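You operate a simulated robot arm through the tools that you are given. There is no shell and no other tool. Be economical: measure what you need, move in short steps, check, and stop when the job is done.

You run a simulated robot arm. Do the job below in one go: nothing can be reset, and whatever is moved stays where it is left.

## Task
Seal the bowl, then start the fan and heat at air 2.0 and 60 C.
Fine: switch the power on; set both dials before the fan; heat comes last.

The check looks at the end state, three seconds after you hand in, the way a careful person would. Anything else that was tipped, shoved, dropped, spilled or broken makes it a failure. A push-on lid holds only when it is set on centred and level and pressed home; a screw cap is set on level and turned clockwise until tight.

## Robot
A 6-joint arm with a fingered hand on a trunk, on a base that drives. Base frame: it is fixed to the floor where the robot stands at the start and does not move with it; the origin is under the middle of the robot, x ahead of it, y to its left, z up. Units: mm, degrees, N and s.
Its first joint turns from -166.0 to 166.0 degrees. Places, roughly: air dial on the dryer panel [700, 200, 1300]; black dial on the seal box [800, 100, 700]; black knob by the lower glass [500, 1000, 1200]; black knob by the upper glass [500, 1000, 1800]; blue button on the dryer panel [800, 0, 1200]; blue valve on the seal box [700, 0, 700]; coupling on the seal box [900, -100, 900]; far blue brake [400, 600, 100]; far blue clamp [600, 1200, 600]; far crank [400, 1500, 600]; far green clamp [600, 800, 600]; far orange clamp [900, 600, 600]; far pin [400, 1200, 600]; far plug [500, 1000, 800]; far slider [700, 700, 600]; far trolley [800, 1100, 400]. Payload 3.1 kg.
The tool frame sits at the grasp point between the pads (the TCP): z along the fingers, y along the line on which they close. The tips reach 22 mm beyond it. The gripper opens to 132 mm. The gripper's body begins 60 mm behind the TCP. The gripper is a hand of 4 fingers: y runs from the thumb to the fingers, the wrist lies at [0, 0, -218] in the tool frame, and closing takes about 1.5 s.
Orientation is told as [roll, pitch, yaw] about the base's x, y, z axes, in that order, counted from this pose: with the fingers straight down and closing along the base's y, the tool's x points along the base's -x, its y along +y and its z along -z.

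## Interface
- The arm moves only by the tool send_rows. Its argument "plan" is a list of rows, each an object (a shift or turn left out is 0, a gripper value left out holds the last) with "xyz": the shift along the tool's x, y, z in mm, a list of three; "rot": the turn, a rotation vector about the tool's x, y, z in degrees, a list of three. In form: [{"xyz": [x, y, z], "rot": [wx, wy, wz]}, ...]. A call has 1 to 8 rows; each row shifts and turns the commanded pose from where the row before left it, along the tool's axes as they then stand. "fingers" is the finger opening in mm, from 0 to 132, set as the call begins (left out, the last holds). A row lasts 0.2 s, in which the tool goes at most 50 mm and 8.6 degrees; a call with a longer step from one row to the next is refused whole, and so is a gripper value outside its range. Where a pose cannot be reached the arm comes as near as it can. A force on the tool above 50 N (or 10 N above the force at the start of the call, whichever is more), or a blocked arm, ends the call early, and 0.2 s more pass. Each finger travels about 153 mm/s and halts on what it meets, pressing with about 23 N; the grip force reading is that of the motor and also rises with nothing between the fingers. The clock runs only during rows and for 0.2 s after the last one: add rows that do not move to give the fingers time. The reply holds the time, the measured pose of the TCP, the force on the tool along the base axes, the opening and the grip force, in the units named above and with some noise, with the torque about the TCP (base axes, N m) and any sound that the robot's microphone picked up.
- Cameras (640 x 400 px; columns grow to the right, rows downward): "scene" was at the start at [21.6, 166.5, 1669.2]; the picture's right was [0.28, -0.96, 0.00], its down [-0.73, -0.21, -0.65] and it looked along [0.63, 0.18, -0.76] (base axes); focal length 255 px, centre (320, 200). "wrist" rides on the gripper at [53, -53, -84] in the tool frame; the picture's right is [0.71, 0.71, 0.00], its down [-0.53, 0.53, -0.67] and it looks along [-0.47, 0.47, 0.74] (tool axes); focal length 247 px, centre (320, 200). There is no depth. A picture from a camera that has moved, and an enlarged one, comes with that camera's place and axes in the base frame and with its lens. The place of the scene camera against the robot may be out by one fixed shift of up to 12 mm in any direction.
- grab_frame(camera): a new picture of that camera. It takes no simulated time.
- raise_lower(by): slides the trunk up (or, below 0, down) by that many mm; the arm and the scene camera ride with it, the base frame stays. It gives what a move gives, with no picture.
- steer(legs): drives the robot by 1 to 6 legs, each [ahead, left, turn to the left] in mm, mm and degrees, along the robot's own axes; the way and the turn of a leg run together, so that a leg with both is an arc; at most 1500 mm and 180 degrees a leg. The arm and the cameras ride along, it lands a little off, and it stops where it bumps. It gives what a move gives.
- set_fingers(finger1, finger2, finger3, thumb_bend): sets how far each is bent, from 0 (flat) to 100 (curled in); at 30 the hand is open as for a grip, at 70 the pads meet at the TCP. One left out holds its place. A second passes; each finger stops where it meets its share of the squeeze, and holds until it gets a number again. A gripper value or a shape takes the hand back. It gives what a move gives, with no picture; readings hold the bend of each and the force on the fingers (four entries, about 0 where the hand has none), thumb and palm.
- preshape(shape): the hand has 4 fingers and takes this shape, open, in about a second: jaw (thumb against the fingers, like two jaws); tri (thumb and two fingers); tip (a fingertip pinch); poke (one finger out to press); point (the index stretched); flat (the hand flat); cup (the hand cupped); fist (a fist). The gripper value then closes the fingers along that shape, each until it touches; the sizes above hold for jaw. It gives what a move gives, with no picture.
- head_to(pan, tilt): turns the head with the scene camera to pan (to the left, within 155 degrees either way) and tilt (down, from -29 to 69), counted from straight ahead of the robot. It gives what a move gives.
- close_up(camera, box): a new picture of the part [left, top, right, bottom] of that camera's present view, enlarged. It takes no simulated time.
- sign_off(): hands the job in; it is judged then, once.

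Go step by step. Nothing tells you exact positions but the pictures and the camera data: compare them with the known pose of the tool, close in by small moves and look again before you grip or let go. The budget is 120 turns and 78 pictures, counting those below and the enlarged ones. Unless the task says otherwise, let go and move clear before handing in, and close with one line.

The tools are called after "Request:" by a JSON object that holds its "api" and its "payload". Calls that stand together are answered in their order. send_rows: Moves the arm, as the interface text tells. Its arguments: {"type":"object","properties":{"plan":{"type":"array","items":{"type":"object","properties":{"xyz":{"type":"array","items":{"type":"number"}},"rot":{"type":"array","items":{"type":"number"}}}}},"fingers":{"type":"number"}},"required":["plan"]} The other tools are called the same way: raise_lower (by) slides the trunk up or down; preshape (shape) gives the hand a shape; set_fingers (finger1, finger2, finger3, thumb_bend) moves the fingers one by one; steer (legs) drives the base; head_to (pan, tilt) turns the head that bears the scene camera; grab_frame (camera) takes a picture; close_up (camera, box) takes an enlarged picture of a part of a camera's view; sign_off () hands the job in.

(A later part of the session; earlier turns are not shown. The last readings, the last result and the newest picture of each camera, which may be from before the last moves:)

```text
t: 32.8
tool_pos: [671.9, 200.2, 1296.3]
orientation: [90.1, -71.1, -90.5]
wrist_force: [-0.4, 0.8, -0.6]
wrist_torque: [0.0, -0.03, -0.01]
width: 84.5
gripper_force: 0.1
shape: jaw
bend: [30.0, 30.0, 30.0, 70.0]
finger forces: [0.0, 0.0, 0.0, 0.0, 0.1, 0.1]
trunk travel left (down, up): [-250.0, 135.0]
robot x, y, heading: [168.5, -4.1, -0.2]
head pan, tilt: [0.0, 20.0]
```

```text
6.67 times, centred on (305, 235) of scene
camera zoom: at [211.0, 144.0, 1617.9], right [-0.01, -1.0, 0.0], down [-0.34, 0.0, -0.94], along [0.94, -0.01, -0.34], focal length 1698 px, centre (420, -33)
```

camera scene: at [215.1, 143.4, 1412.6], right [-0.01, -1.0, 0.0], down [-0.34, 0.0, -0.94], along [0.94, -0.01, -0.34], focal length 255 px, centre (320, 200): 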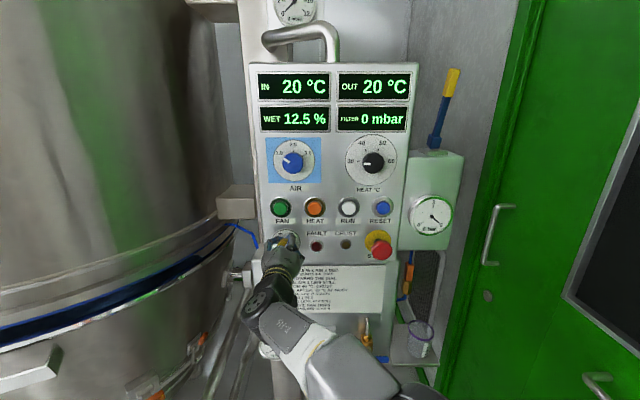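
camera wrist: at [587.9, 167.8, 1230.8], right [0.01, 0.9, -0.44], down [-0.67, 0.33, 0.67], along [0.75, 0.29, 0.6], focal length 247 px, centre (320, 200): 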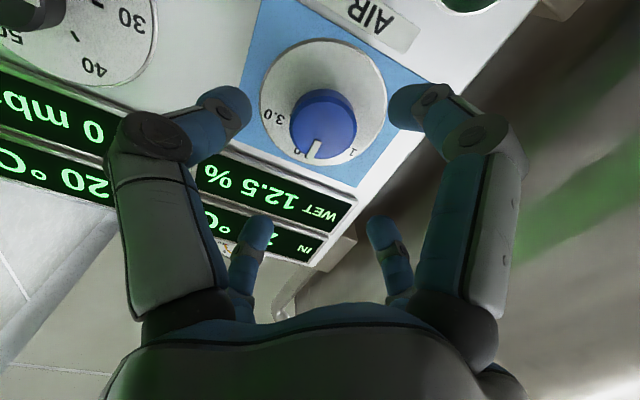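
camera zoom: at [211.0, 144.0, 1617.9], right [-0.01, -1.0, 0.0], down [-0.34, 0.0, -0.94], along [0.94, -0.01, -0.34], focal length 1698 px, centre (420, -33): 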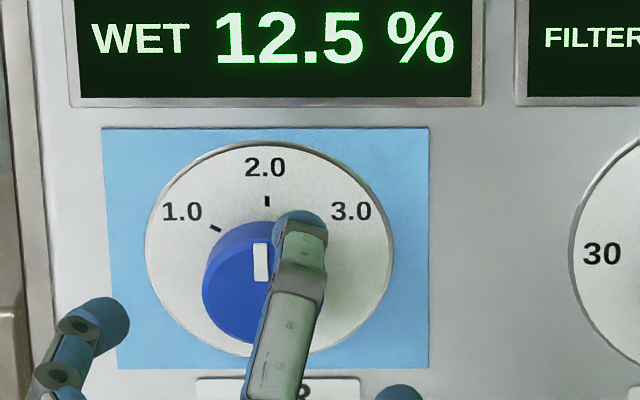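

AIR pointer stands at 2.0. Now I move to the HEAT dial around (748, 28, 1301) and wind the hand back for a half turn.

Request:
{"api": "send_rows", "payload": {"plan": [{"xyz": [-15, -40.35, 0]}, {"xyz": [-15, -40.35, 0]}, {"xyz": [-15, -40.35, 0]}, {"xyz": [-15, -40.35, 0]}, {"rot": [0, 0, -8.5]}, {"rot": [0, 0, -8.5]}, {"rot": [0, 0, -8.5]}, {"rot": [0, 0, -8.5]}]}}

Request:
{"api": "send_rows", "payload": {"plan": [{"rot": [0, 0, -8.5]}, {"rot": [0, 0, -8.5]}, {"rot": [0, 0, -8.5]}, {"rot": [0, 0, -8.5]}, {"rot": [0, 0, -8.5]}, {"rot": [0, 0, -8.5]}, {"rot": [0, 0, -8.5]}, {"rot": [0, 0, -8.5]}]}}

Request:
{"api": "grab_frame", "payload": {"camera": "wrist"}}

```text
t: 34.5
tool_pos: [675.4, 31.0, 1301.0]
orientation: [-89.6, -74.6, 89.1]
wrist_force: [0.9, 0.3, 0.1]
wrist_torque: [0.02, -0.03, 0.04]
width: 84.8
gripper_force: 0.0
shape: jaw
bend: [30.0, 30.0, 30.0, 70.0]
finger forces: [0.1, 0.0, 0.1, 0.1, 0.0, 0.0]
trunk travel left (down, up): [-250.0, 135.0]
robot x, y, heading: [172.9, 2.0, -0.2]
head pan, tilt: [0.0, 20.0]
```

```text
t: 36.4
tool_pos: [673.6, 29.4, 1301.5]
orientation: [-89.9, -6.6, 89.3]
wrist_force: [0.1, 1.0, -0.2]
wrist_torque: [0.01, -0.01, -0.02]
width: 84.4
gripper_force: 0.0
shape: jaw
bend: [30.0, 30.0, 30.0, 70.0]
finger forces: [0.0, 0.0, 0.0, 0.0, 0.1, 0.0]
trunk travel left (down, up): [-250.0, 135.0]
robot x, y, heading: [168.7, 0.3, 0.0]
head pan, tilt: [0.0, 20.0]
```

```text
40 pictures are left
camera wrist: at [588.5, -26.7, 1349.3], right [-0.01, -0.62, -0.78], down [-0.66, 0.59, -0.46], along [0.75, 0.51, -0.42], focal length 247 px, centre (320, 200)
```

wrist: 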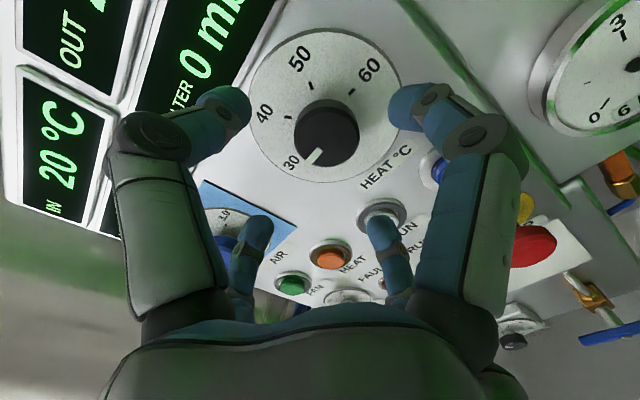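

The HEAT knob is at about (742, 31, 1296), pointer at 30. Trimming, moving in, and gripping.

Request:
{"api": "send_rows", "payload": {"plan": [{"xyz": [-1.4, 5.7, 0]}, {"xyz": [0, 0, 24]}, {"xyz": [0, 0, 24]}, {"xyz": [0, 0, 23]}]}}

Request:
{"api": "send_rows", "payload": {"plan": [{}, {}, {}, {}, {}, {}, {}, {}], "fingers": 0}}

Request:
{"api": "send_rows", "payload": {"plan": [{"rot": [0, 0, 8]}, {"rot": [0, 0, 8]}, {"rot": [0, 0, 8]}, {"rot": [0, 0, 8]}, {"rot": [0, 0, 8]}, {"rot": [0, 0, 8]}, {"rot": [0, 0, 8]}, {"rot": [0, 0, 8]}]}}

Request:
{"api": "grab_frame", "payload": {"camera": "wrist"}}

```text
t: 37.4
tool_pos: [743.4, 34.7, 1298.4]
orientation: [-89.9, -6.8, 89.3]
wrist_force: [-0.2, -0.3, 0.6]
wrist_torque: [-0.02, -0.01, 0.0]
width: 84.3
gripper_force: 0.0
shape: jaw
bend: [30.0, 30.0, 30.0, 70.0]
finger forces: [0.0, 0.0, 0.0, 0.1, 0.0, 0.1]
out of reach, approached as far as the arm can: row 3
trunk travel left (down, up): [-250.0, 135.0]
robot x, y, heading: [169.2, -4.2, -0.0]
head pan, tilt: [0.0, 20.0]
```

```text
t: 39.1
tool_pos: [748.3, 36.2, 1299.4]
orientation: [-89.9, -6.8, 89.2]
wrist_force: [29.2, 2.2, 19.6]
wrist_torque: [-0.1, -0.37, 0.12]
width: 22.7
gripper_force: 23.0
shape: jaw
bend: [79.0, 79.0, 75.0, 61.0]
finger forces: [21.0, 18.8, 19.3, 0.1, 31.0, 0.0]
trunk travel left (down, up): [-250.0, 135.0]
robot x, y, heading: [169.8, 0.1, -0.1]
head pan, tilt: [0.0, 20.0]
```

```text
t: 41.0
tool_pos: [747.0, 28.9, 1300.4]
orientation: [-91.7, -71.2, 90.5]
wrist_force: [28.0, -18.9, 29.4]
wrist_torque: [-0.17, -0.22, -0.14]
width: 22.2
gripper_force: 23.0
shape: jaw
bend: [79.0, 79.0, 74.0, 59.0]
finger forces: [19.7, 18.4, 23.1, 0.1, 39.9, 0.1]
trunk travel left (down, up): [-250.0, 135.0]
robot x, y, heading: [169.0, -1.5, -0.5]
head pan, tilt: [0.0, 20.0]
```

```text
39 pictures are left
camera wrist: at [662.7, -36.1, 1267.9], right [0.02, 0.44, -0.9], down [-0.66, 0.68, 0.32], along [0.75, 0.59, 0.3], focal length 247 px, centre (320, 200)
```

wrist: 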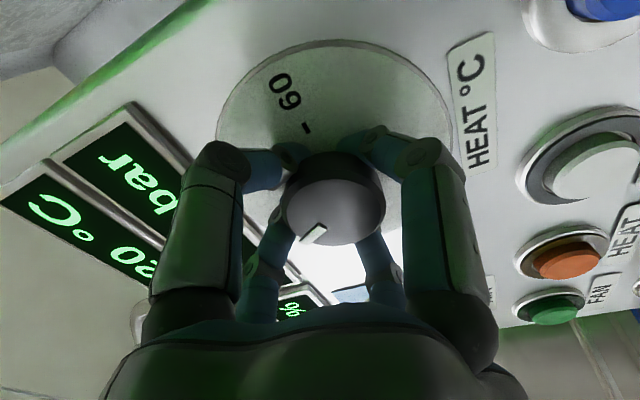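

It has turned about 64° and the side force has grown somewhat. I'll let go and re-grip to relieve it, then continue.

Request:
{"api": "send_rows", "payload": {"plan": [{}, {}, {}, {}], "fingers": 85}}

Request:
{"api": "grab_frame", "payload": {"camera": "wrist"}}

```text
t: 42.0
tool_pos: [743.4, 36.2, 1296.1]
orientation: [-89.4, -70.7, 88.8]
wrist_force: [0.4, 0.3, 0.1]
wrist_torque: [0.02, 0.01, -0.01]
width: 84.7
gripper_force: 0.0
shape: jaw
bend: [30.0, 30.0, 30.0, 70.0]
finger forces: [0.0, 0.1, 0.1, 0.0, 0.0, 0.1]
trunk travel left (down, up): [-250.0, 135.0]
robot x, y, heading: [172.6, -0.0, -0.3]
head pan, tilt: [0.0, 20.0]
```

```text
38 pictures are left
camera wrist: at [658.7, -29.8, 1265.3], right [0.0, 0.43, -0.9], down [-0.66, 0.68, 0.33], along [0.75, 0.59, 0.29], focal length 247 px, centre (320, 200)
```

wrist: 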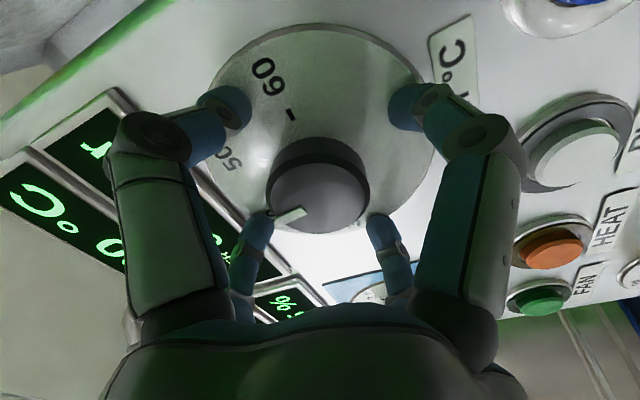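

I'm about 6 mm off-centre. I'll re-centre, grip again and turn further.

Request:
{"api": "send_rows", "payload": {"plan": [{"xyz": [-1.7, -7.5, 0]}, {}]}}

Request:
{"api": "send_rows", "payload": {"plan": [{}, {}, {}, {}, {}, {}, {}, {}], "fingers": 0}}

Request:
{"api": "send_rows", "payload": {"plan": [{"rot": [0, 0, 8]}, {"rot": [0, 0, 8]}, {"rot": [0, 0, 8]}, {"rot": [0, 0, 8]}, {"rot": [0, 0, 8]}, {"rot": [0, 0, 8]}, {"rot": [0, 0, 8]}, {"rot": [0, 0, 8]}]}}

Request:
{"api": "grab_frame", "payload": {"camera": "wrist"}}

```text
t: 42.5
tool_pos: [743.9, 34.5, 1303.0]
orientation: [-89.7, -70.9, 88.9]
wrist_force: [-0.2, -0.4, -0.4]
wrist_torque: [0.03, -0.03, -0.01]
width: 84.6
gripper_force: 0.0
shape: jaw
bend: [30.0, 30.0, 30.0, 70.0]
finger forces: [0.1, 0.0, 0.2, 0.0, 0.0, 0.1]
out of reach, approached as far as the arm can: row 1
trunk travel left (down, up): [-250.0, 135.0]
robot x, y, heading: [171.0, -0.0, -0.3]
head pan, tilt: [0.0, 20.0]
```

```text
t: 44.4
tool_pos: [747.5, 35.1, 1302.9]
orientation: [-89.7, -70.7, 89.1]
wrist_force: [22.5, -1.4, 17.0]
wrist_torque: [-0.07, -0.32, -0.01]
width: 24.9
gripper_force: 23.0
shape: jaw
bend: [80.0, 76.0, 72.0, 62.0]
finger forces: [17.8, 19.0, 20.4, 0.0, 29.2, 0.0]
trunk travel left (down, up): [-250.0, 135.0]
robot x, y, heading: [165.6, -2.1, -0.2]
head pan, tilt: [0.0, 20.0]
```

```text
t: 46.1
tool_pos: [746.7, 25.8, 1301.5]
orientation: [89.6, -44.7, -90.7]
wrist_force: [18.0, -30.4, 11.9]
wrist_torque: [-0.27, -0.08, -0.26]
width: 24.6
gripper_force: 22.6
shape: jaw
bend: [81.0, 76.0, 72.0, 60.0]
finger forces: [17.3, 20.6, 27.7, 0.0, 43.3, 0.0]
trunk travel left (down, up): [-250.0, 135.0]
robot x, y, heading: [170.9, -1.6, -0.5]
head pan, tilt: [0.0, 20.0]
```

```text
37 pictures are left
camera wrist: at [663.4, 28.4, 1227.6], right [0.02, 1.0, 0.01], down [-0.67, 0.01, 0.75], along [0.75, -0.02, 0.67], focal length 247 px, centre (320, 200)
```

wrist: 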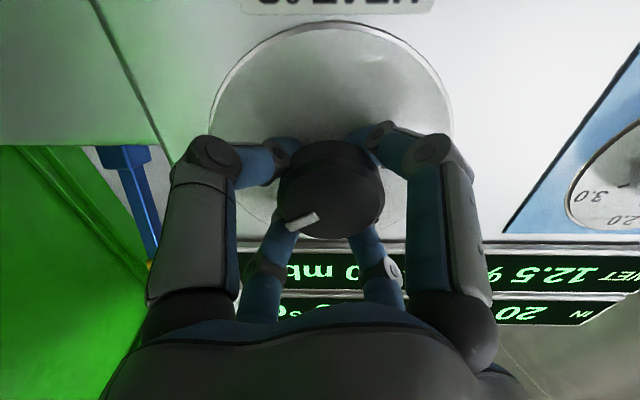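

Total turn is about 128°. I'll release, unwind the hand in place, re-grip, and turn the remaining ~52°.

Request:
{"api": "send_rows", "payload": {"plan": [{}, {}, {}, {}], "fingers": 85}}

Request:
{"api": "send_rows", "payload": {"plan": [{"rot": [0, 0, -8.5]}, {"rot": [0, 0, -8.5]}, {"rot": [0, 0, -8.5]}, {"rot": [0, 0, -8.5]}, {"rot": [0, 0, -8.5]}, {"rot": [0, 0, -8.5]}, {"rot": [0, 0, -8.5]}]}}

Request:
{"api": "grab_frame", "payload": {"camera": "wrist"}}

```text
t: 47.1
tool_pos: [742.6, 35.4, 1302.0]
orientation: [89.8, -45.2, -90.4]
wrist_force: [-0.1, 0.3, 0.3]
wrist_torque: [-0.01, -0.03, 0.0]
width: 84.6
gripper_force: 0.0
shape: jaw
bend: [30.0, 30.0, 30.0, 70.0]
finger forces: [0.0, 0.0, 0.0, 0.0, 0.0, 0.1]
trunk travel left (down, up): [-250.0, 135.0]
robot x, y, heading: [172.0, -1.2, -0.3]
head pan, tilt: [0.0, 20.0]
```

```text
t: 48.8
tool_pos: [744.2, 36.1, 1302.4]
orientation: [-89.6, -75.1, 89.1]
wrist_force: [0.8, -0.4, -0.1]
wrist_torque: [0.02, 0.0, 0.01]
width: 84.1
gripper_force: 0.1
shape: jaw
bend: [30.0, 30.0, 31.0, 70.0]
finger forces: [0.1, 0.0, 0.6, 0.0, 0.0, 0.1]
trunk travel left (down, up): [-250.0, 135.0]
robot x, y, heading: [168.8, -1.5, -0.5]
head pan, tilt: [0.0, 20.0]
```

```text
36 pictures are left
camera wrist: at [659.7, -27.5, 1266.5], right [0.0, 0.5, -0.87], down [-0.66, 0.65, 0.37], along [0.75, 0.57, 0.33], focal length 247 px, centre (320, 200)
```

wrist: 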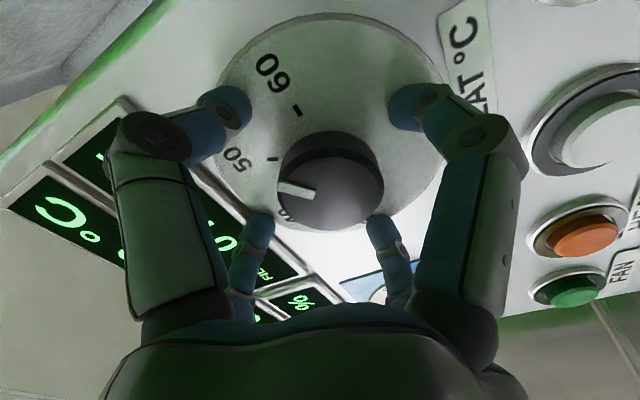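

The pointer lies between 40 and 50, so some turn was lost. I'll grip again and turn another 64°, then look.

Request:
{"api": "send_rows", "payload": {"plan": [{}, {}, {}, {}, {}, {}, {}, {}], "fingers": 0}}

Request:
{"api": "send_rows", "payload": {"plan": [{"rot": [0, 0, 8]}, {"rot": [0, 0, 8]}, {"rot": [0, 0, 8]}, {"rot": [0, 0, 8]}, {"rot": [0, 0, 8]}, {"rot": [0, 0, 8]}, {"rot": [0, 0, 8]}, {"rot": [0, 0, 8]}]}}

Request:
{"api": "send_rows", "payload": {"plan": [{}, {}, {}, {}, {"xyz": [0, 0, -40]}, {"xyz": [0, 0, -40]}], "fingers": 85}}

Request:
{"api": "close_up", "payload": {"camera": "scene", "box": [260, 200, 420, 300]}}

Request:
{"api": "grab_frame", "payload": {"camera": "wrist"}}

```text
t: 50.5
tool_pos: [746.6, 35.0, 1303.1]
orientation: [-89.8, -75.3, 89.4]
wrist_force: [21.5, -2.6, 17.1]
wrist_torque: [-0.13, -0.3, -0.01]
width: 25.6
gripper_force: 23.9
shape: jaw
bend: [80.0, 75.0, 72.0, 62.0]
finger forces: [18.9, 18.9, 23.8, 0.0, 30.8, 0.0]
trunk travel left (down, up): [-250.0, 135.0]
robot x, y, heading: [169.9, 3.2, -0.3]
head pan, tilt: [0.0, 20.0]
```

```text
t: 52.4
tool_pos: [748.7, 24.0, 1303.1]
orientation: [90.3, -40.3, -91.1]
wrist_force: [23.7, -34.6, 20.4]
wrist_torque: [-1.82, -0.19, -0.19]
width: 25.1
gripper_force: 23.3
shape: jaw
bend: [81.0, 75.0, 72.0, 57.0]
finger forces: [37.9, 25.2, 37.2, 0.0, 65.5, 0.0]
trunk travel left (down, up): [-250.0, 135.0]
robot x, y, heading: [173.3, -2.0, -0.5]
head pan, tilt: [0.0, 20.0]
```

```text
t: 53.8
tool_pos: [664.2, 34.3, 1303.1]
orientation: [90.0, -40.7, -90.4]
wrist_force: [-1.3, -0.1, -0.1]
wrist_torque: [0.02, 0.0, -0.04]
width: 84.8
gripper_force: 0.1
shape: jaw
bend: [30.0, 30.0, 30.0, 70.0]
finger forces: [0.1, 0.0, 0.0, 0.0, 0.0, 0.1]
trunk travel left (down, up): [-250.0, 135.0]
robot x, y, heading: [167.6, -0.0, -0.3]
head pan, tilt: [0.0, 20.0]
```

```text
4.00 times, centred on (340, 250) of scene
camera zoom: at [210.6, 144.4, 1617.9], right [-0.01, -1.0, 0.0], down [-0.34, 0.0, -0.94], along [0.94, -0.01, -0.34], focal length 1019 px, centre (240, 0)
```

zoom: 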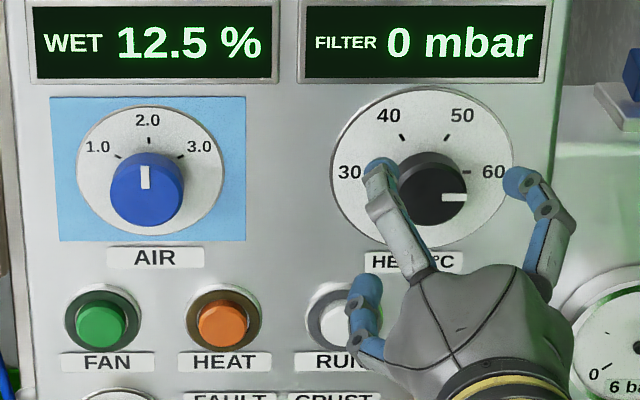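

```text
34 pictures are left
camera wrist: at [581.4, 42.1, 1229.0], right [0.01, 1.0, 0.08], down [-0.67, -0.05, 0.74], along [0.74, -0.05, 0.67], focal length 247 px, centre (320, 200)
```

wrist: 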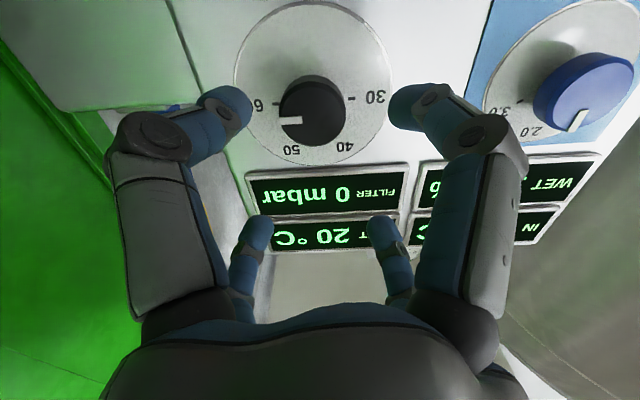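

HEAT pointer is at 60 and AIR at 2.0. Next is the blue valve, low at about (730, −5, 730); I want the robot ~110 mm further right for arm comfort, so I'll check the clearance on that side.

Request:
{"api": "head_to", "payload": {"pan": -60, "tilt": 60}}

Request:
{"api": "grab_frame", "payload": {"camera": "scene"}}

```text
t: 55.0
tool_pos: [666.7, 34.6, 1302.7]
orientation: [90.0, -40.7, -90.3]
wrist_force: [0.2, 0.0, -0.1]
wrist_torque: [0.01, -0.05, 0.01]
width: 84.7
gripper_force: 0.1
shape: jaw
bend: [30.0, 30.0, 30.0, 70.0]
finger forces: [0.0, 0.0, 0.0, 0.0, 0.0, 0.0]
trunk travel left (down, up): [-250.0, 135.0]
robot x, y, heading: [173.2, 1.8, -0.2]
head pan, tilt: [-60.0, 60.0]
```

```text
33 pictures are left
camera scene: at [151.6, 86.9, 1559.8], right [-0.87, -0.5, 0.0], down [-0.43, 0.75, -0.5], along [0.25, -0.43, -0.87], focal length 255 px, centre (320, 200)
```

scene: 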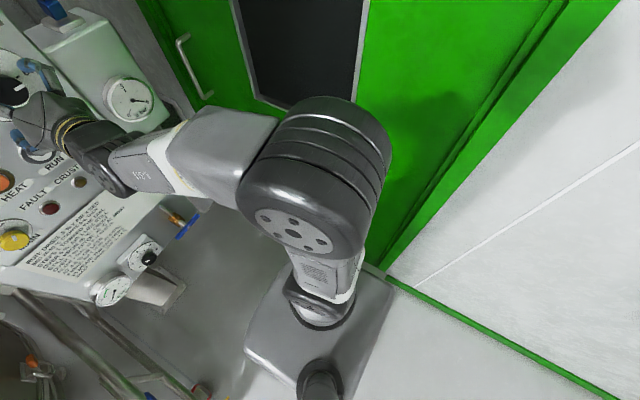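

The right side has only ~130 mm to the wall, so I'll instead shift left 140 mm. First I retreat, lower the trunk fully, then move the base and bring the arm over and down.

Request:
{"api": "send_rows", "payload": {"plan": [{"xyz": [0, 0, -40]}, {"xyz": [0, 0, -40]}]}}

Request:
{"api": "raise_lower", "payload": {"by": -250}}

Request:
{"api": "steer", "payload": {"legs": [[0, 140, 0]]}}

Request:
{"api": "head_to", "payload": {"pan": -10, "tilt": 40}}

Request:
{"api": "grab_frame", "payload": {"camera": "scene"}}

```text
t: 55.6
tool_pos: [584.2, 34.2, 1304.0]
orientation: [90.0, -40.7, -90.5]
wrist_force: [-0.7, -0.3, 0.6]
wrist_torque: [-0.05, 0.0, 0.01]
width: 84.8
gripper_force: 0.1
shape: jaw
bend: [30.0, 30.0, 30.0, 70.0]
finger forces: [0.1, 0.0, 0.1, 0.1, 0.0, 0.0]
trunk travel left (down, up): [-250.0, 135.0]
robot x, y, heading: [167.8, 0.6, -0.4]
head pan, tilt: [-60.0, 60.0]
```

```text
t: 58.2
tool_pos: [584.0, 33.4, 1053.8]
orientation: [90.0, -40.8, -90.4]
wrist_force: [-0.2, -0.3, 0.5]
wrist_torque: [0.01, -0.01, 0.01]
width: 84.5
gripper_force: 0.1
shape: jaw
bend: [30.0, 30.0, 30.0, 70.0]
finger forces: [0.0, 0.1, 0.0, 0.1, 0.1, 0.0]
trunk travel left (down, up): [0.0, 385.0]
robot x, y, heading: [172.0, 2.6, -0.2]
head pan, tilt: [-60.0, 60.0]
```

```text
t: 59.6
tool_pos: [585.4, 175.4, 1054.6]
orientation: [89.8, -40.7, -90.5]
wrist_force: [0.5, -0.3, 0.0]
wrist_torque: [0.01, -0.01, 0.0]
width: 84.7
gripper_force: 0.1
shape: jaw
bend: [30.0, 30.0, 30.0, 70.0]
finger forces: [0.0, 0.0, 0.0, 0.0, 0.1, 0.1]
trunk travel left (down, up): [0.0, 385.0]
robot x, y, heading: [174.3, 140.4, -0.5]
head pan, tilt: [-60.0, 60.0]
```

```text
t: 60.7
tool_pos: [584.9, 174.7, 1054.3]
orientation: [90.0, -40.7, -90.4]
wrist_force: [-0.5, -0.3, 0.1]
wrist_torque: [0.0, -0.01, 0.02]
width: 84.5
gripper_force: 0.1
shape: jaw
bend: [30.0, 30.0, 30.0, 70.0]
finger forces: [0.0, 0.0, 0.1, 0.1, 0.0, 0.1]
trunk travel left (down, up): [0.0, 385.0]
robot x, y, heading: [170.9, 139.0, -0.4]
head pan, tilt: [-10.0, 40.0]
```

```text
32 pictures are left
camera scene: at [203.7, 270.9, 1337.6], right [-0.18, -0.98, 0.0], down [-0.63, 0.12, -0.77], along [0.75, -0.14, -0.64], focal length 255 px, centre (320, 200)
```

scene: 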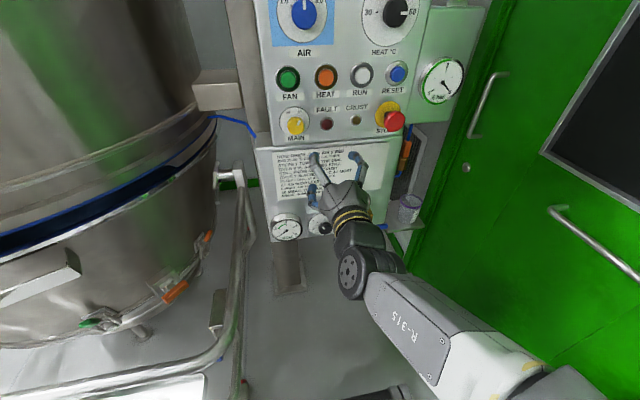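

Free space ahead. I'll bring the hand right 180 and down 320 mm in front of the valve.

Request:
{"api": "send_rows", "payload": {"plan": [{"xyz": [9, -45, 0]}, {"xyz": [9, -45, 0]}, {"xyz": [9, -45, 0]}, {"xyz": [9, -45, 0]}, {"xyz": [9, -45, 0]}, {"xyz": [9, -45, 0]}, {"xyz": [9, -45, 0]}, {"xyz": [9, -45, 0]}]}}

Request:
{"api": "grab_frame", "payload": {"camera": "wrist"}}

Request:
{"api": "grab_frame", "payload": {"camera": "scene"}}

```text
t: 62.5
tool_pos: [613.0, 192.2, 774.8]
orientation: [90.0, -40.7, -90.9]
wrist_force: [0.1, -0.1, 0.1]
wrist_torque: [-0.03, -0.02, -0.02]
width: 84.7
gripper_force: 0.2
shape: jaw
bend: [30.0, 30.0, 30.0, 70.0]
finger forces: [0.0, 0.0, 0.0, 0.0, 0.0, 0.0]
out of reach, approached as far as the arm can: row 1, 2, 3, 4, 5, 6, 7, 8
trunk travel left (down, up): [0.0, 385.0]
robot x, y, heading: [170.6, 139.7, -0.5]
head pan, tilt: [-10.0, 40.0]
```

```text
31 pictures are left
camera wrist: at [529.0, 199.8, 701.0], right [0.02, 1.0, 0.07], down [-0.67, -0.04, 0.74], along [0.74, -0.06, 0.67], focal length 247 px, centre (320, 200)
```

wrist: 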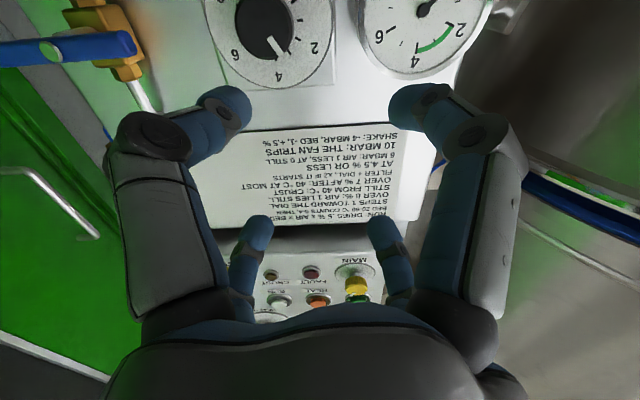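

```text
30 pictures are left
camera scene: at [204.0, 271.0, 1337.6], right [-0.18, -0.98, 0.0], down [-0.63, 0.12, -0.77], along [0.75, -0.14, -0.64], focal length 255 px, centre (320, 200)
```

scene: 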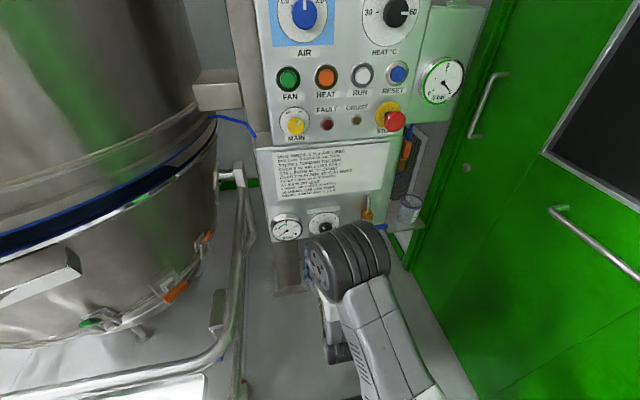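

The hand reached z≈775 but not across to the right. The arm works fine in this relative pose, so I'll slide the base right about 190 mm to bring it to the valve.

Request:
{"api": "steer", "payload": {"legs": [[0, -190, 0]]}}

Request:
{"api": "grab_frame", "payload": {"camera": "wrist"}}

```text
t: 64.1
tool_pos: [611.7, 4.4, 775.9]
orientation: [89.9, -40.7, -90.7]
wrist_force: [0.4, -0.6, -0.5]
wrist_torque: [-0.02, -0.01, 0.02]
width: 84.6
gripper_force: 0.1
shape: jaw
bend: [30.0, 30.0, 30.0, 70.0]
finger forces: [0.0, 0.1, 0.0, 0.0, 0.0, 0.0]
trunk travel left (down, up): [0.0, 385.0]
robot x, y, heading: [169.7, -49.5, -0.4]
head pan, tilt: [-10.0, 40.0]
```

```text
29 pictures are left
camera wrist: at [527.6, 11.9, 701.6], right [0.01, 1.0, 0.08], down [-0.67, -0.05, 0.74], along [0.74, -0.06, 0.67], focal length 247 px, centre (320, 200)
```

wrist: 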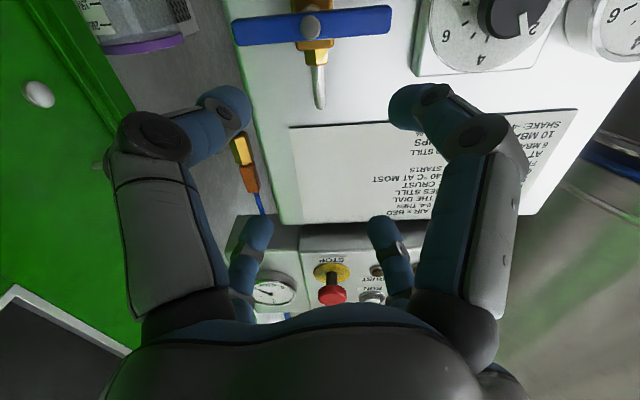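

Handle centre is at about (732, 1, 726), bar horizontal. I'll drop 50 mm to its axis.

Request:
{"api": "send_rows", "payload": {"plan": [{"xyz": [15.1, -20, 0]}, {"xyz": [15.1, -20, 0]}]}}

```text
t: 64.7
tool_pos: [610.5, 0.3, 725.6]
orientation: [90.0, -40.7, -90.9]
wrist_force: [-0.1, -0.5, 1.3]
wrist_torque: [-0.04, -0.02, 0.01]
width: 84.7
gripper_force: 0.0
shape: jaw
bend: [30.0, 30.0, 30.0, 70.0]
finger forces: [0.0, 0.0, 0.0, 0.0, 0.0, 0.0]
trunk travel left (down, up): [0.0, 385.0]
robot x, y, heading: [170.9, -49.2, -0.6]
head pan, tilt: [-10.0, 40.0]
```

On axis now. Forward 70 mm, then look.

Request:
{"api": "send_rows", "payload": {"plan": [{"xyz": [0, 0, 35]}, {"xyz": [0, 0, 35]}]}}

Request:
{"api": "grab_frame", "payload": {"camera": "wrist"}}

```text
t: 65.3
tool_pos: [676.1, 18.1, 725.6]
orientation: [90.1, -40.7, -91.1]
wrist_force: [-0.3, 0.3, -0.7]
wrist_torque: [0.03, -0.02, 0.01]
width: 84.7
gripper_force: 0.0
shape: jaw
bend: [30.0, 30.0, 30.0, 70.0]
finger forces: [0.1, 0.0, 0.0, 0.1, 0.0, 0.1]
out of reach, approached as far as the arm can: row 1, 2
trunk travel left (down, up): [0.0, 385.0]
robot x, y, heading: [174.0, -48.2, -0.3]
head pan, tilt: [-10.0, 40.0]
```

```text
28 pictures are left
camera wrist: at [593.3, 28.0, 651.3], right [0.02, 1.0, 0.07], down [-0.67, -0.04, 0.74], along [0.74, -0.06, 0.67], focal length 247 px, centre (320, 200)
```

wrist: 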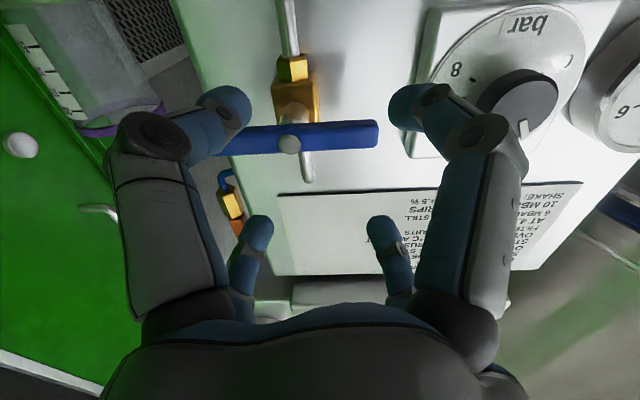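

The arm drifts sideways at this range, so I'll use the base for the last bit: right 18, ahead 20.

Request:
{"api": "steer", "payload": {"legs": [[18, -17, 0]]}}

Request:
{"api": "grab_frame", "payload": {"camera": "wrist"}}

```text
t: 66.1
tool_pos: [694.2, 0.8, 725.7]
orientation: [90.0, -40.8, -91.1]
wrist_force: [0.6, 0.3, -0.3]
wrist_torque: [0.0, -0.02, -0.04]
width: 84.7
gripper_force: 0.0
shape: jaw
bend: [30.0, 30.0, 30.0, 70.0]
finger forces: [0.0, 0.0, 0.0, 0.0, 0.1, 0.1]
trunk travel left (down, up): [0.0, 385.0]
robot x, y, heading: [188.4, -67.9, -0.1]
head pan, tilt: [-10.0, 40.0]
```

```text
27 pictures are left
camera wrist: at [610.9, 9.7, 651.3], right [0.02, 1.0, 0.08], down [-0.67, -0.04, 0.74], along [0.74, -0.07, 0.67], focal length 247 px, centre (320, 200)
```

wrist: 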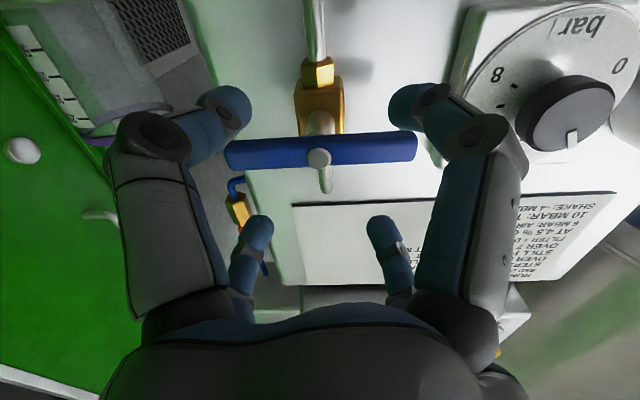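

The bar is level and centred between the lower and upper finger pairs. Driving ahead 30 mm to straddle it.

Request:
{"api": "steer", "payload": {"legs": [[30, 0, 0]]}}

Request:
{"api": "grab_frame", "payload": {"camera": "wrist"}}

```text
t: 66.9
tool_pos: [724.8, 1.3, 725.2]
orientation: [90.0, -40.7, -91.2]
wrist_force: [-0.4, 0.0, 0.4]
wrist_torque: [-0.01, 0.01, 0.01]
width: 84.5
gripper_force: 0.1
shape: jaw
bend: [30.0, 30.0, 30.0, 70.0]
finger forces: [0.0, 0.1, 0.1, 0.0, 0.1, 0.0]
trunk travel left (down, up): [0.0, 385.0]
robot x, y, heading: [221.0, -65.6, -0.1]
head pan, tilt: [-10.0, 40.0]
```

```text
26 pictures are left
camera wrist: at [640.7, 9.9, 651.2], right [0.02, 1.0, 0.07], down [-0.67, -0.04, 0.74], along [0.74, -0.06, 0.67], focal length 247 px, centre (320, 200)
```

wrist: 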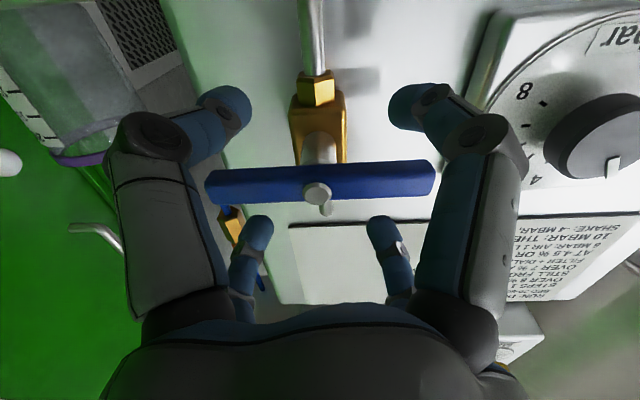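

Good alignment; 10 mm more, then I'll close the fingers onto the bar.

Request:
{"api": "steer", "payload": {"legs": [[10, 0, 0]]}}

Request:
{"api": "send_rows", "payload": {"plan": [{}, {}, {}, {}], "fingers": 40}}

Request:
{"api": "grab_frame", "payload": {"camera": "wrist"}}

```text
t: 67.7
tool_pos: [734.2, 0.9, 724.4]
orientation: [90.0, -40.7, -91.2]
wrist_force: [0.0, -0.8, -0.1]
wrist_torque: [-0.02, 0.02, -0.02]
width: 84.6
gripper_force: 0.1
shape: jaw
bend: [30.0, 30.0, 30.0, 70.0]
finger forces: [0.0, 0.1, 0.0, 0.0, 0.0, 0.0]
trunk travel left (down, up): [0.0, 385.0]
robot x, y, heading: [231.0, -69.3, -0.4]
head pan, tilt: [-10.0, 40.0]
```

```text
t: 68.7
tool_pos: [733.9, 1.4, 724.5]
orientation: [90.0, -40.7, -91.1]
wrist_force: [-0.2, 0.6, -0.2]
wrist_torque: [0.07, 0.01, -0.01]
width: 40.6
gripper_force: 0.1
shape: jaw
bend: [79.0, 79.0, 79.0, 70.0]
finger forces: [0.1, 0.1, 0.0, 0.1, 0.0, 0.0]
trunk travel left (down, up): [0.0, 385.0]
robot x, y, heading: [230.8, -65.9, -0.3]
head pan, tilt: [-10.0, 40.0]
```

```text
25 pictures are left
camera wrist: at [650.3, 9.8, 651.4], right [0.02, 1.0, 0.07], down [-0.67, -0.04, 0.74], along [0.74, -0.06, 0.67], focal length 247 px, centre (320, 200)
```

wrist: 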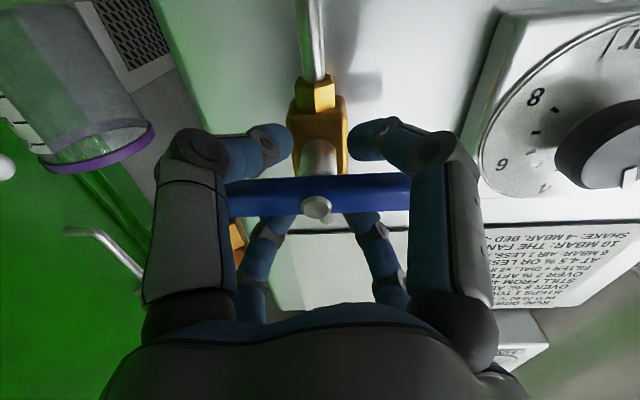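

The four fingers straddle the bar. Turning counter-clockwise in small steps to open.

Request:
{"api": "send_rows", "payload": {"plan": [{"rot": [0, 0, -8]}, {"rot": [0, 0, -8]}, {"rot": [0, 0, -8]}, {"rot": [0, 0, -8]}, {"rot": [0, 0, -8]}]}}

Request:
{"api": "grab_frame", "payload": {"camera": "wrist"}}

```text
t: 69.9
tool_pos: [733.2, 0.7, 724.6]
orientation: [89.8, -80.9, -90.9]
wrist_force: [-0.2, -0.5, -1.9]
wrist_torque: [0.04, 0.02, 0.0]
width: 40.2
gripper_force: 0.2
shape: jaw
bend: [79.0, 78.0, 79.0, 70.0]
finger forces: [0.1, 0.5, 0.0, 0.0, 1.5, 0.1]
trunk travel left (down, up): [0.0, 385.0]
robot x, y, heading: [223.2, -65.1, -0.7]
head pan, tilt: [-10.0, 40.0]
```

```text
24 pictures are left
camera wrist: at [649.0, -40.0, 664.5], right [0.02, 0.81, -0.59], down [-0.66, 0.45, 0.6], along [0.75, 0.38, 0.54], focal length 247 px, centre (320, 200)
```

wrist: 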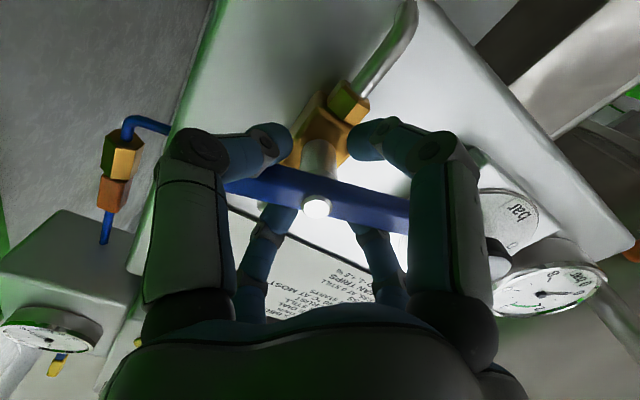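

The handle is turning freely. Continue counter-clockwise.

Request:
{"api": "send_rows", "payload": {"plan": [{"rot": [0, 0, -8]}, {"rot": [0, 0, -8]}, {"rot": [0, 0, -8]}, {"rot": [0, 0, -8]}, {"rot": [0, 0, -8]}, {"rot": [0, 0, -8]}, {"rot": [0, 0, -8]}]}}

Request:
{"api": "grab_frame", "payload": {"camera": "wrist"}}

Request:
{"api": "grab_frame", "payload": {"camera": "scene"}}

```text
t: 71.5
tool_pos: [732.7, 2.3, 724.3]
orientation: [-90.1, -43.2, 89.0]
wrist_force: [0.3, -0.9, -0.3]
wrist_torque: [0.02, 0.02, -0.02]
width: 40.5
gripper_force: 0.0
shape: jaw
bend: [79.0, 78.0, 79.0, 70.0]
finger forces: [0.0, 0.0, 0.1, 0.0, 1.2, 0.0]
trunk travel left (down, up): [0.0, 385.0]
robot x, y, heading: [227.6, -68.2, -0.1]
head pan, tilt: [-10.0, 40.0]
```

```text
23 pictures are left
camera wrist: at [648.2, -70.7, 728.4], right [0.0, -0.03, -1.0], down [-0.65, 0.76, -0.02], along [0.76, 0.65, -0.02], focal length 247 px, centre (320, 200)
```

wrist: 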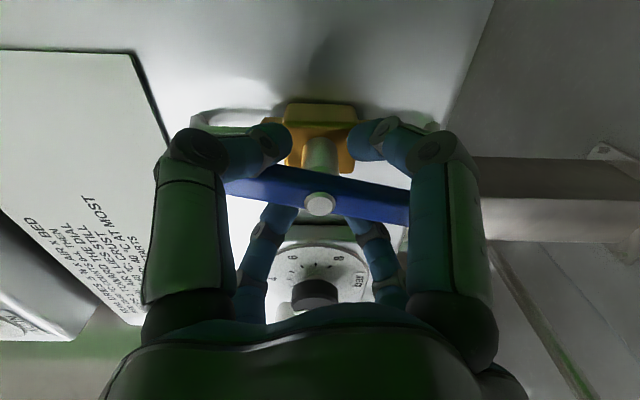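

```text
22 pictures are left
camera scene: at [259.3, 63.8, 1337.6], right [-0.18, -0.98, 0.0], down [-0.63, 0.11, -0.77], along [0.75, -0.14, -0.64], focal length 255 px, centre (320, 200)
```

scene: 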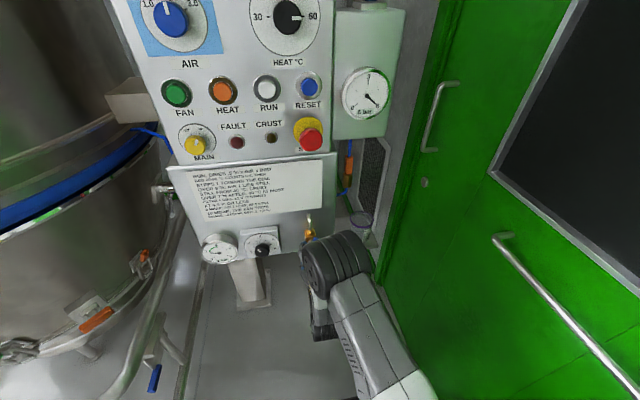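

The gasket ring looks bulged bright blue now. I'll read the seal gauge.

Request:
{"api": "close_up", "payload": {"camera": "scene", "box": [195, 222, 285, 272]}}

```text
7.11 times, centred on (240, 247) of scene
camera zoom: at [259.3, 63.8, 1337.6], right [-0.18, -0.98, 0.0], down [-0.63, 0.11, -0.77], along [0.75, -0.14, -0.64], focal length 1811 px, centre (889, -134)
```

zoom: 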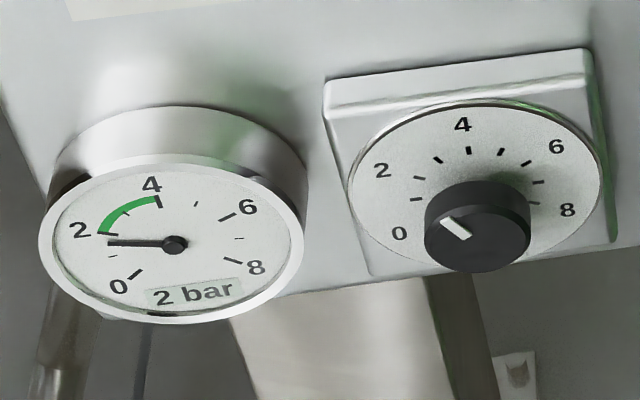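

The gauge shows about 2 bar, just below green, perhaps still rising. I'll finish the quarter turn to the stop and read again.

Request:
{"api": "send_rows", "payload": {"plan": [{"rot": [0, 0, -8]}, {"rot": [0, 0, -8]}, {}, {}, {}, {}]}}

Request:
{"api": "close_up", "payload": {"camera": "scene", "box": [195, 222, 285, 272]}}

Request:
{"api": "grab_frame", "payload": {"camera": "wrist"}}

```text
t: 72.9
tool_pos: [733.7, 0.9, 725.1]
orientation: [-90.1, -27.3, 88.8]
wrist_force: [0.6, -4.3, -1.5]
wrist_torque: [0.09, 0.0, -0.04]
width: 40.4
gripper_force: 0.1
shape: jaw
bend: [79.0, 78.0, 79.0, 70.0]
finger forces: [0.0, 0.1, 0.0, 0.0, 4.4, 0.0]
trunk travel left (down, up): [0.0, 385.0]
robot x, y, heading: [226.5, -67.7, -0.2]
head pan, tilt: [-10.0, 40.0]
```

```text
7.11 times, centred on (240, 247) of scene
camera zoom: at [259.5, 63.3, 1337.6], right [-0.18, -0.98, 0.0], down [-0.63, 0.12, -0.77], along [0.75, -0.14, -0.64], focal length 1811 px, centre (889, -134)
```

zoom: 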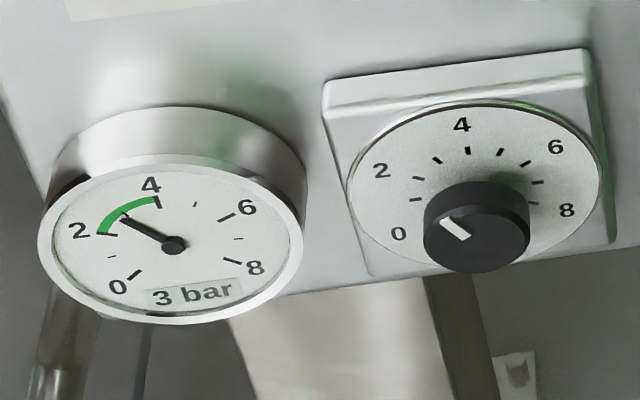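

```text
19 pictures are left
camera wrist: at [648.2, -68.0, 749.2], right [-0.01, -0.3, -0.95], down [-0.65, 0.72, -0.23], along [0.76, 0.62, -0.2], focal length 247 px, centre (320, 200)
```

wrist: 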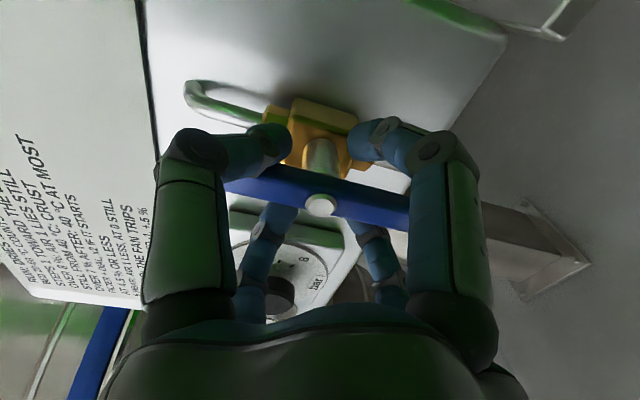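

Seal is at 3 bar in the green band and the bar is vertical. I'll open the fingers, back out with the base, and make a poking finger for the buttons.

Request:
{"api": "send_rows", "payload": {"plan": [{}, {}, {}, {}], "fingers": 85}}

Request:
{"api": "steer", "payload": {"legs": [[-120, 0, 0], [0, 70, 0]]}}

Request:
{"api": "preshape", "payload": {"shape": "poke"}}

Request:
{"api": "grab_frame", "payload": {"camera": "wrist"}}

```text
t: 73.9
tool_pos: [733.5, 2.0, 726.0]
orientation: [-90.0, -27.2, 88.9]
wrist_force: [0.6, 0.4, -0.2]
wrist_torque: [-0.01, 0.01, -0.02]
width: 84.5
gripper_force: 0.0
shape: jaw
bend: [30.0, 30.0, 30.0, 70.0]
finger forces: [0.1, 0.0, 0.1, 0.0, 0.0, 0.1]
trunk travel left (down, up): [0.0, 385.0]
robot x, y, heading: [229.8, -68.1, -0.2]
head pan, tilt: [-10.0, 40.0]
```

```text
t: 75.7
tool_pos: [614.5, 74.5, 724.9]
orientation: [-90.0, -27.4, 89.0]
wrist_force: [-0.4, -0.2, -0.4]
wrist_torque: [-0.01, 0.0, 0.01]
width: 84.4
gripper_force: 0.0
shape: jaw
bend: [30.0, 30.0, 30.0, 70.0]
finger forces: [0.1, 0.0, 0.0, 0.1, 0.0, 0.0]
trunk travel left (down, up): [0.0, 385.0]
robot x, y, heading: [110.7, 3.2, -0.2]
head pan, tilt: [-10.0, 40.0]
```

```text
t: 76.6
tool_pos: [615.3, 75.9, 725.8]
orientation: [-90.0, -27.3, 89.0]
wrist_force: [0.8, 0.4, 0.2]
wrist_torque: [0.01, 0.03, -0.03]
width: 0.0
gripper_force: 0.1
shape: poke
bend: [100.0, 100.0, 100.0, 91.0]
finger forces: [0.0, 0.1, 0.1, 0.0, 0.0, 0.0]
trunk travel left (down, up): [0.0, 385.0]
robot x, y, heading: [113.7, 8.3, -0.2]
head pan, tilt: [-10.0, 40.0]
```

```text
18 pictures are left
camera wrist: at [530.7, 5.3, 749.3], right [-0.01, -0.3, -0.95], down [-0.66, 0.72, -0.23], along [0.75, 0.62, -0.2], focal length 247 px, centre (320, 200)
```

wrist: 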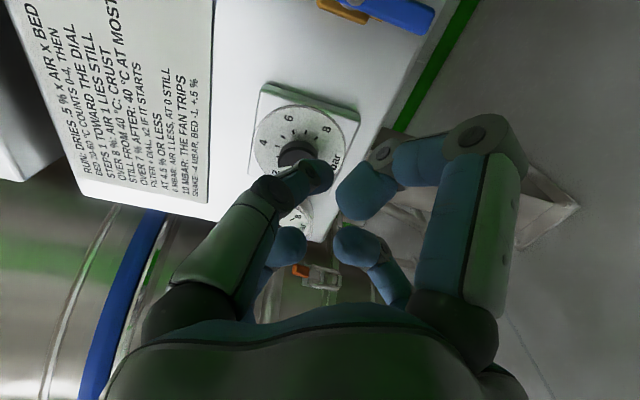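

The poke shape is ambiguous; a closed jaw gives a compact tip on the tool axis, so I'll use that. Straighten the roll and raise toward the FAN button line.

Request:
{"api": "preshape", "payload": {"shape": "jaw"}}

Request:
{"api": "send_rows", "payload": {"plan": [{"rot": [0, 0, 7.84]}, {"rot": [0, 0, 7.84]}, {"rot": [0, 0, 7.84]}, {"rot": [0, 0, 7.84]}, {"rot": [0, 0, 7.84]}, {"rot": [0, 0, 7.84]}, {"rot": [0, 0, 7.84]}, {"rot": [0, 0, 7.84]}], "fingers": 0}}

Request:
{"api": "send_rows", "payload": {"plan": [{"xyz": [-40, 19, 0]}, {"xyz": [-40, 19, 0]}, {"xyz": [-40, 19, 0]}, {"xyz": [-40, 19, 0]}, {"xyz": [-40, 19, 0]}, {"xyz": [-40, 19, 0]}, {"xyz": [-40, 19, 0]}, {"xyz": [-40, 19, 0]}]}}

Request:
{"api": "raise_lower", "payload": {"by": 148}}

Request:
{"api": "grab_frame", "payload": {"camera": "wrist"}}

```text
t: 77.5
tool_pos: [615.6, 75.3, 725.3]
orientation: [-90.0, -27.3, 89.0]
wrist_force: [-0.1, 0.1, -0.6]
wrist_torque: [-0.03, 0.0, 0.0]
width: 131.6
gripper_force: 0.0
shape: jaw
bend: [30.0, 30.0, 30.0, 30.0]
finger forces: [0.1, 0.0, 0.0, 0.0, 0.0, 0.0]
trunk travel left (down, up): [0.0, 385.0]
robot x, y, heading: [110.1, 4.4, -0.3]
head pan, tilt: [-10.0, 40.0]
```

```text
t: 79.3
tool_pos: [616.1, 75.6, 724.4]
orientation: [88.2, -89.8, -89.0]
wrist_force: [-0.4, 0.0, 0.4]
wrist_torque: [-0.03, 0.03, 0.03]
width: 0.0
gripper_force: 23.1
shape: jaw
bend: [70.0, 70.0, 70.0, 70.0]
finger forces: [0.0, 0.0, 0.0, 0.0, 0.1, 0.0]
trunk travel left (down, up): [0.0, 385.0]
robot x, y, heading: [109.6, 2.2, -0.2]
head pan, tilt: [-10.0, 40.0]
```

```text
t: 81.1
tool_pos: [618.9, 226.2, 1046.3]
orientation: [21.5, -90.0, -22.5]
wrist_force: [-0.8, -0.9, 0.1]
wrist_torque: [0.01, -0.01, -0.02]
width: 0.0
gripper_force: 23.0
shape: jaw
bend: [70.0, 70.0, 70.0, 70.0]
finger forces: [0.0, 0.0, 0.1, 0.0, 0.0, 0.1]
trunk travel left (down, up): [0.0, 385.0]
robot x, y, heading: [109.1, 5.6, -0.3]
head pan, tilt: [-10.0, 40.0]
```

```text
t: 82.8
tool_pos: [618.8, 225.1, 1192.7]
orientation: [-10.7, -90.0, 9.8]
wrist_force: [-0.9, 0.2, -0.6]
wrist_torque: [0.01, 0.01, -0.01]
width: 0.0
gripper_force: 23.0
shape: jaw
bend: [70.0, 70.0, 70.0, 70.0]
finger forces: [0.0, 0.0, 0.1, 0.0, 0.1, 0.0]
trunk travel left (down, up): [-148.0, 237.0]
robot x, y, heading: [112.7, 6.1, -0.4]
head pan, tilt: [-10.0, 40.0]
```

```text
17 pictures are left
camera wrist: at [534.7, 175.0, 1140.2], right [0.01, 0.71, -0.71], down [-0.66, 0.54, 0.53], along [0.75, 0.46, 0.47], focal length 247 px, centre (320, 200)
```

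wrist: 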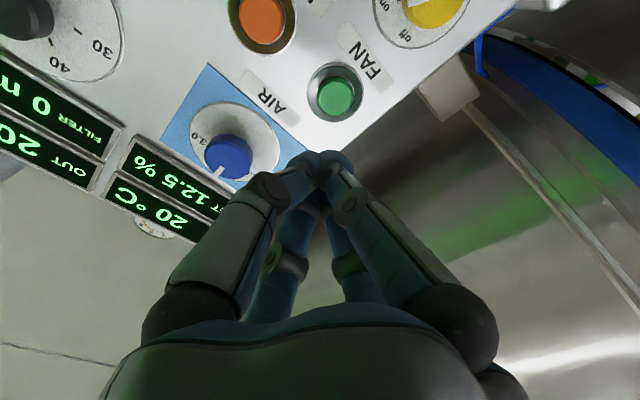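

Closed tip is ready. FAN shows ahead slightly up-left; I'll go to about (690, 234, 1190) and look again.

Request:
{"api": "send_rows", "payload": {"plan": [{"xyz": [3, 9, 35]}, {"xyz": [0, 0, 35]}]}}

Request:
{"api": "grab_frame", "payload": {"camera": "wrist"}}

Request:
{"api": "head_to", "payload": {"pan": 5, "tilt": 30}}

Request:
{"api": "grab_frame", "payload": {"camera": "scene"}}

```text
t: 83.5
tool_pos: [689.0, 232.3, 1190.1]
orientation: [31.0, -90.0, -32.0]
wrist_force: [-0.1, -0.4, 0.4]
wrist_torque: [0.06, 0.01, 0.0]
width: 0.1
gripper_force: 22.4
shape: jaw
bend: [70.0, 70.0, 70.0, 70.0]
finger forces: [0.0, 0.0, 0.1, 0.1, 0.0, 0.0]
trunk travel left (down, up): [-148.0, 237.0]
robot x, y, heading: [109.3, 7.0, -0.0]
head pan, tilt: [-10.0, 40.0]
```

```text
16 pictures are left
camera wrist: at [604.4, 181.7, 1137.5], right [0.01, 0.71, -0.71], down [-0.66, 0.54, 0.53], along [0.75, 0.46, 0.47], focal length 247 px, centre (320, 200)
```

wrist: 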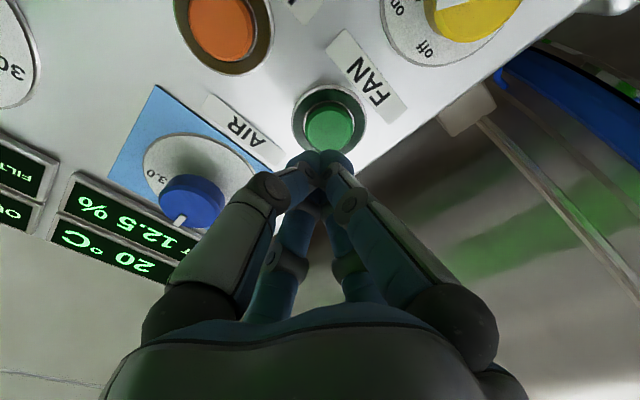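

```text
t: 84.2
tool_pos: [687.5, 232.0, 1189.1]
orientation: [31.5, -90.0, -32.4]
wrist_force: [0.2, -0.1, 0.0]
wrist_torque: [-0.03, 0.02, 0.0]
width: 0.0
gripper_force: 23.2
shape: jaw
bend: [70.0, 70.0, 70.0, 70.0]
finger forces: [0.0, 0.1, 0.0, 0.0, 0.0, 0.0]
trunk travel left (down, up): [-148.0, 237.0]
robot x, y, heading: [111.5, 5.6, -0.3]
head pan, tilt: [5.0, 30.0]
```

```text
15 pictures are left
camera scene: at [148.0, 158.4, 1500.7], right [0.08, -1.0, 0.0], down [-0.5, -0.04, -0.87], along [0.86, 0.07, -0.5], focal length 255 px, centre (320, 200)
```

scene: 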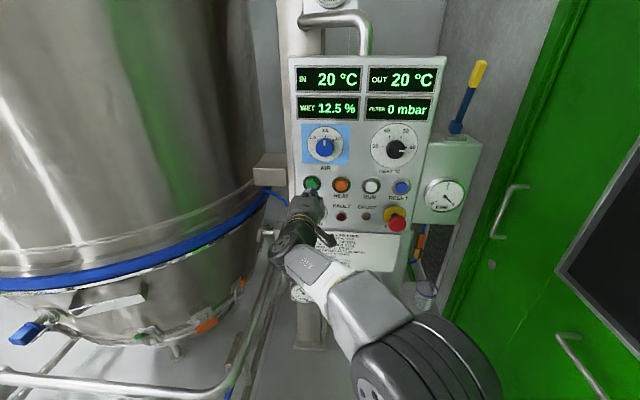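

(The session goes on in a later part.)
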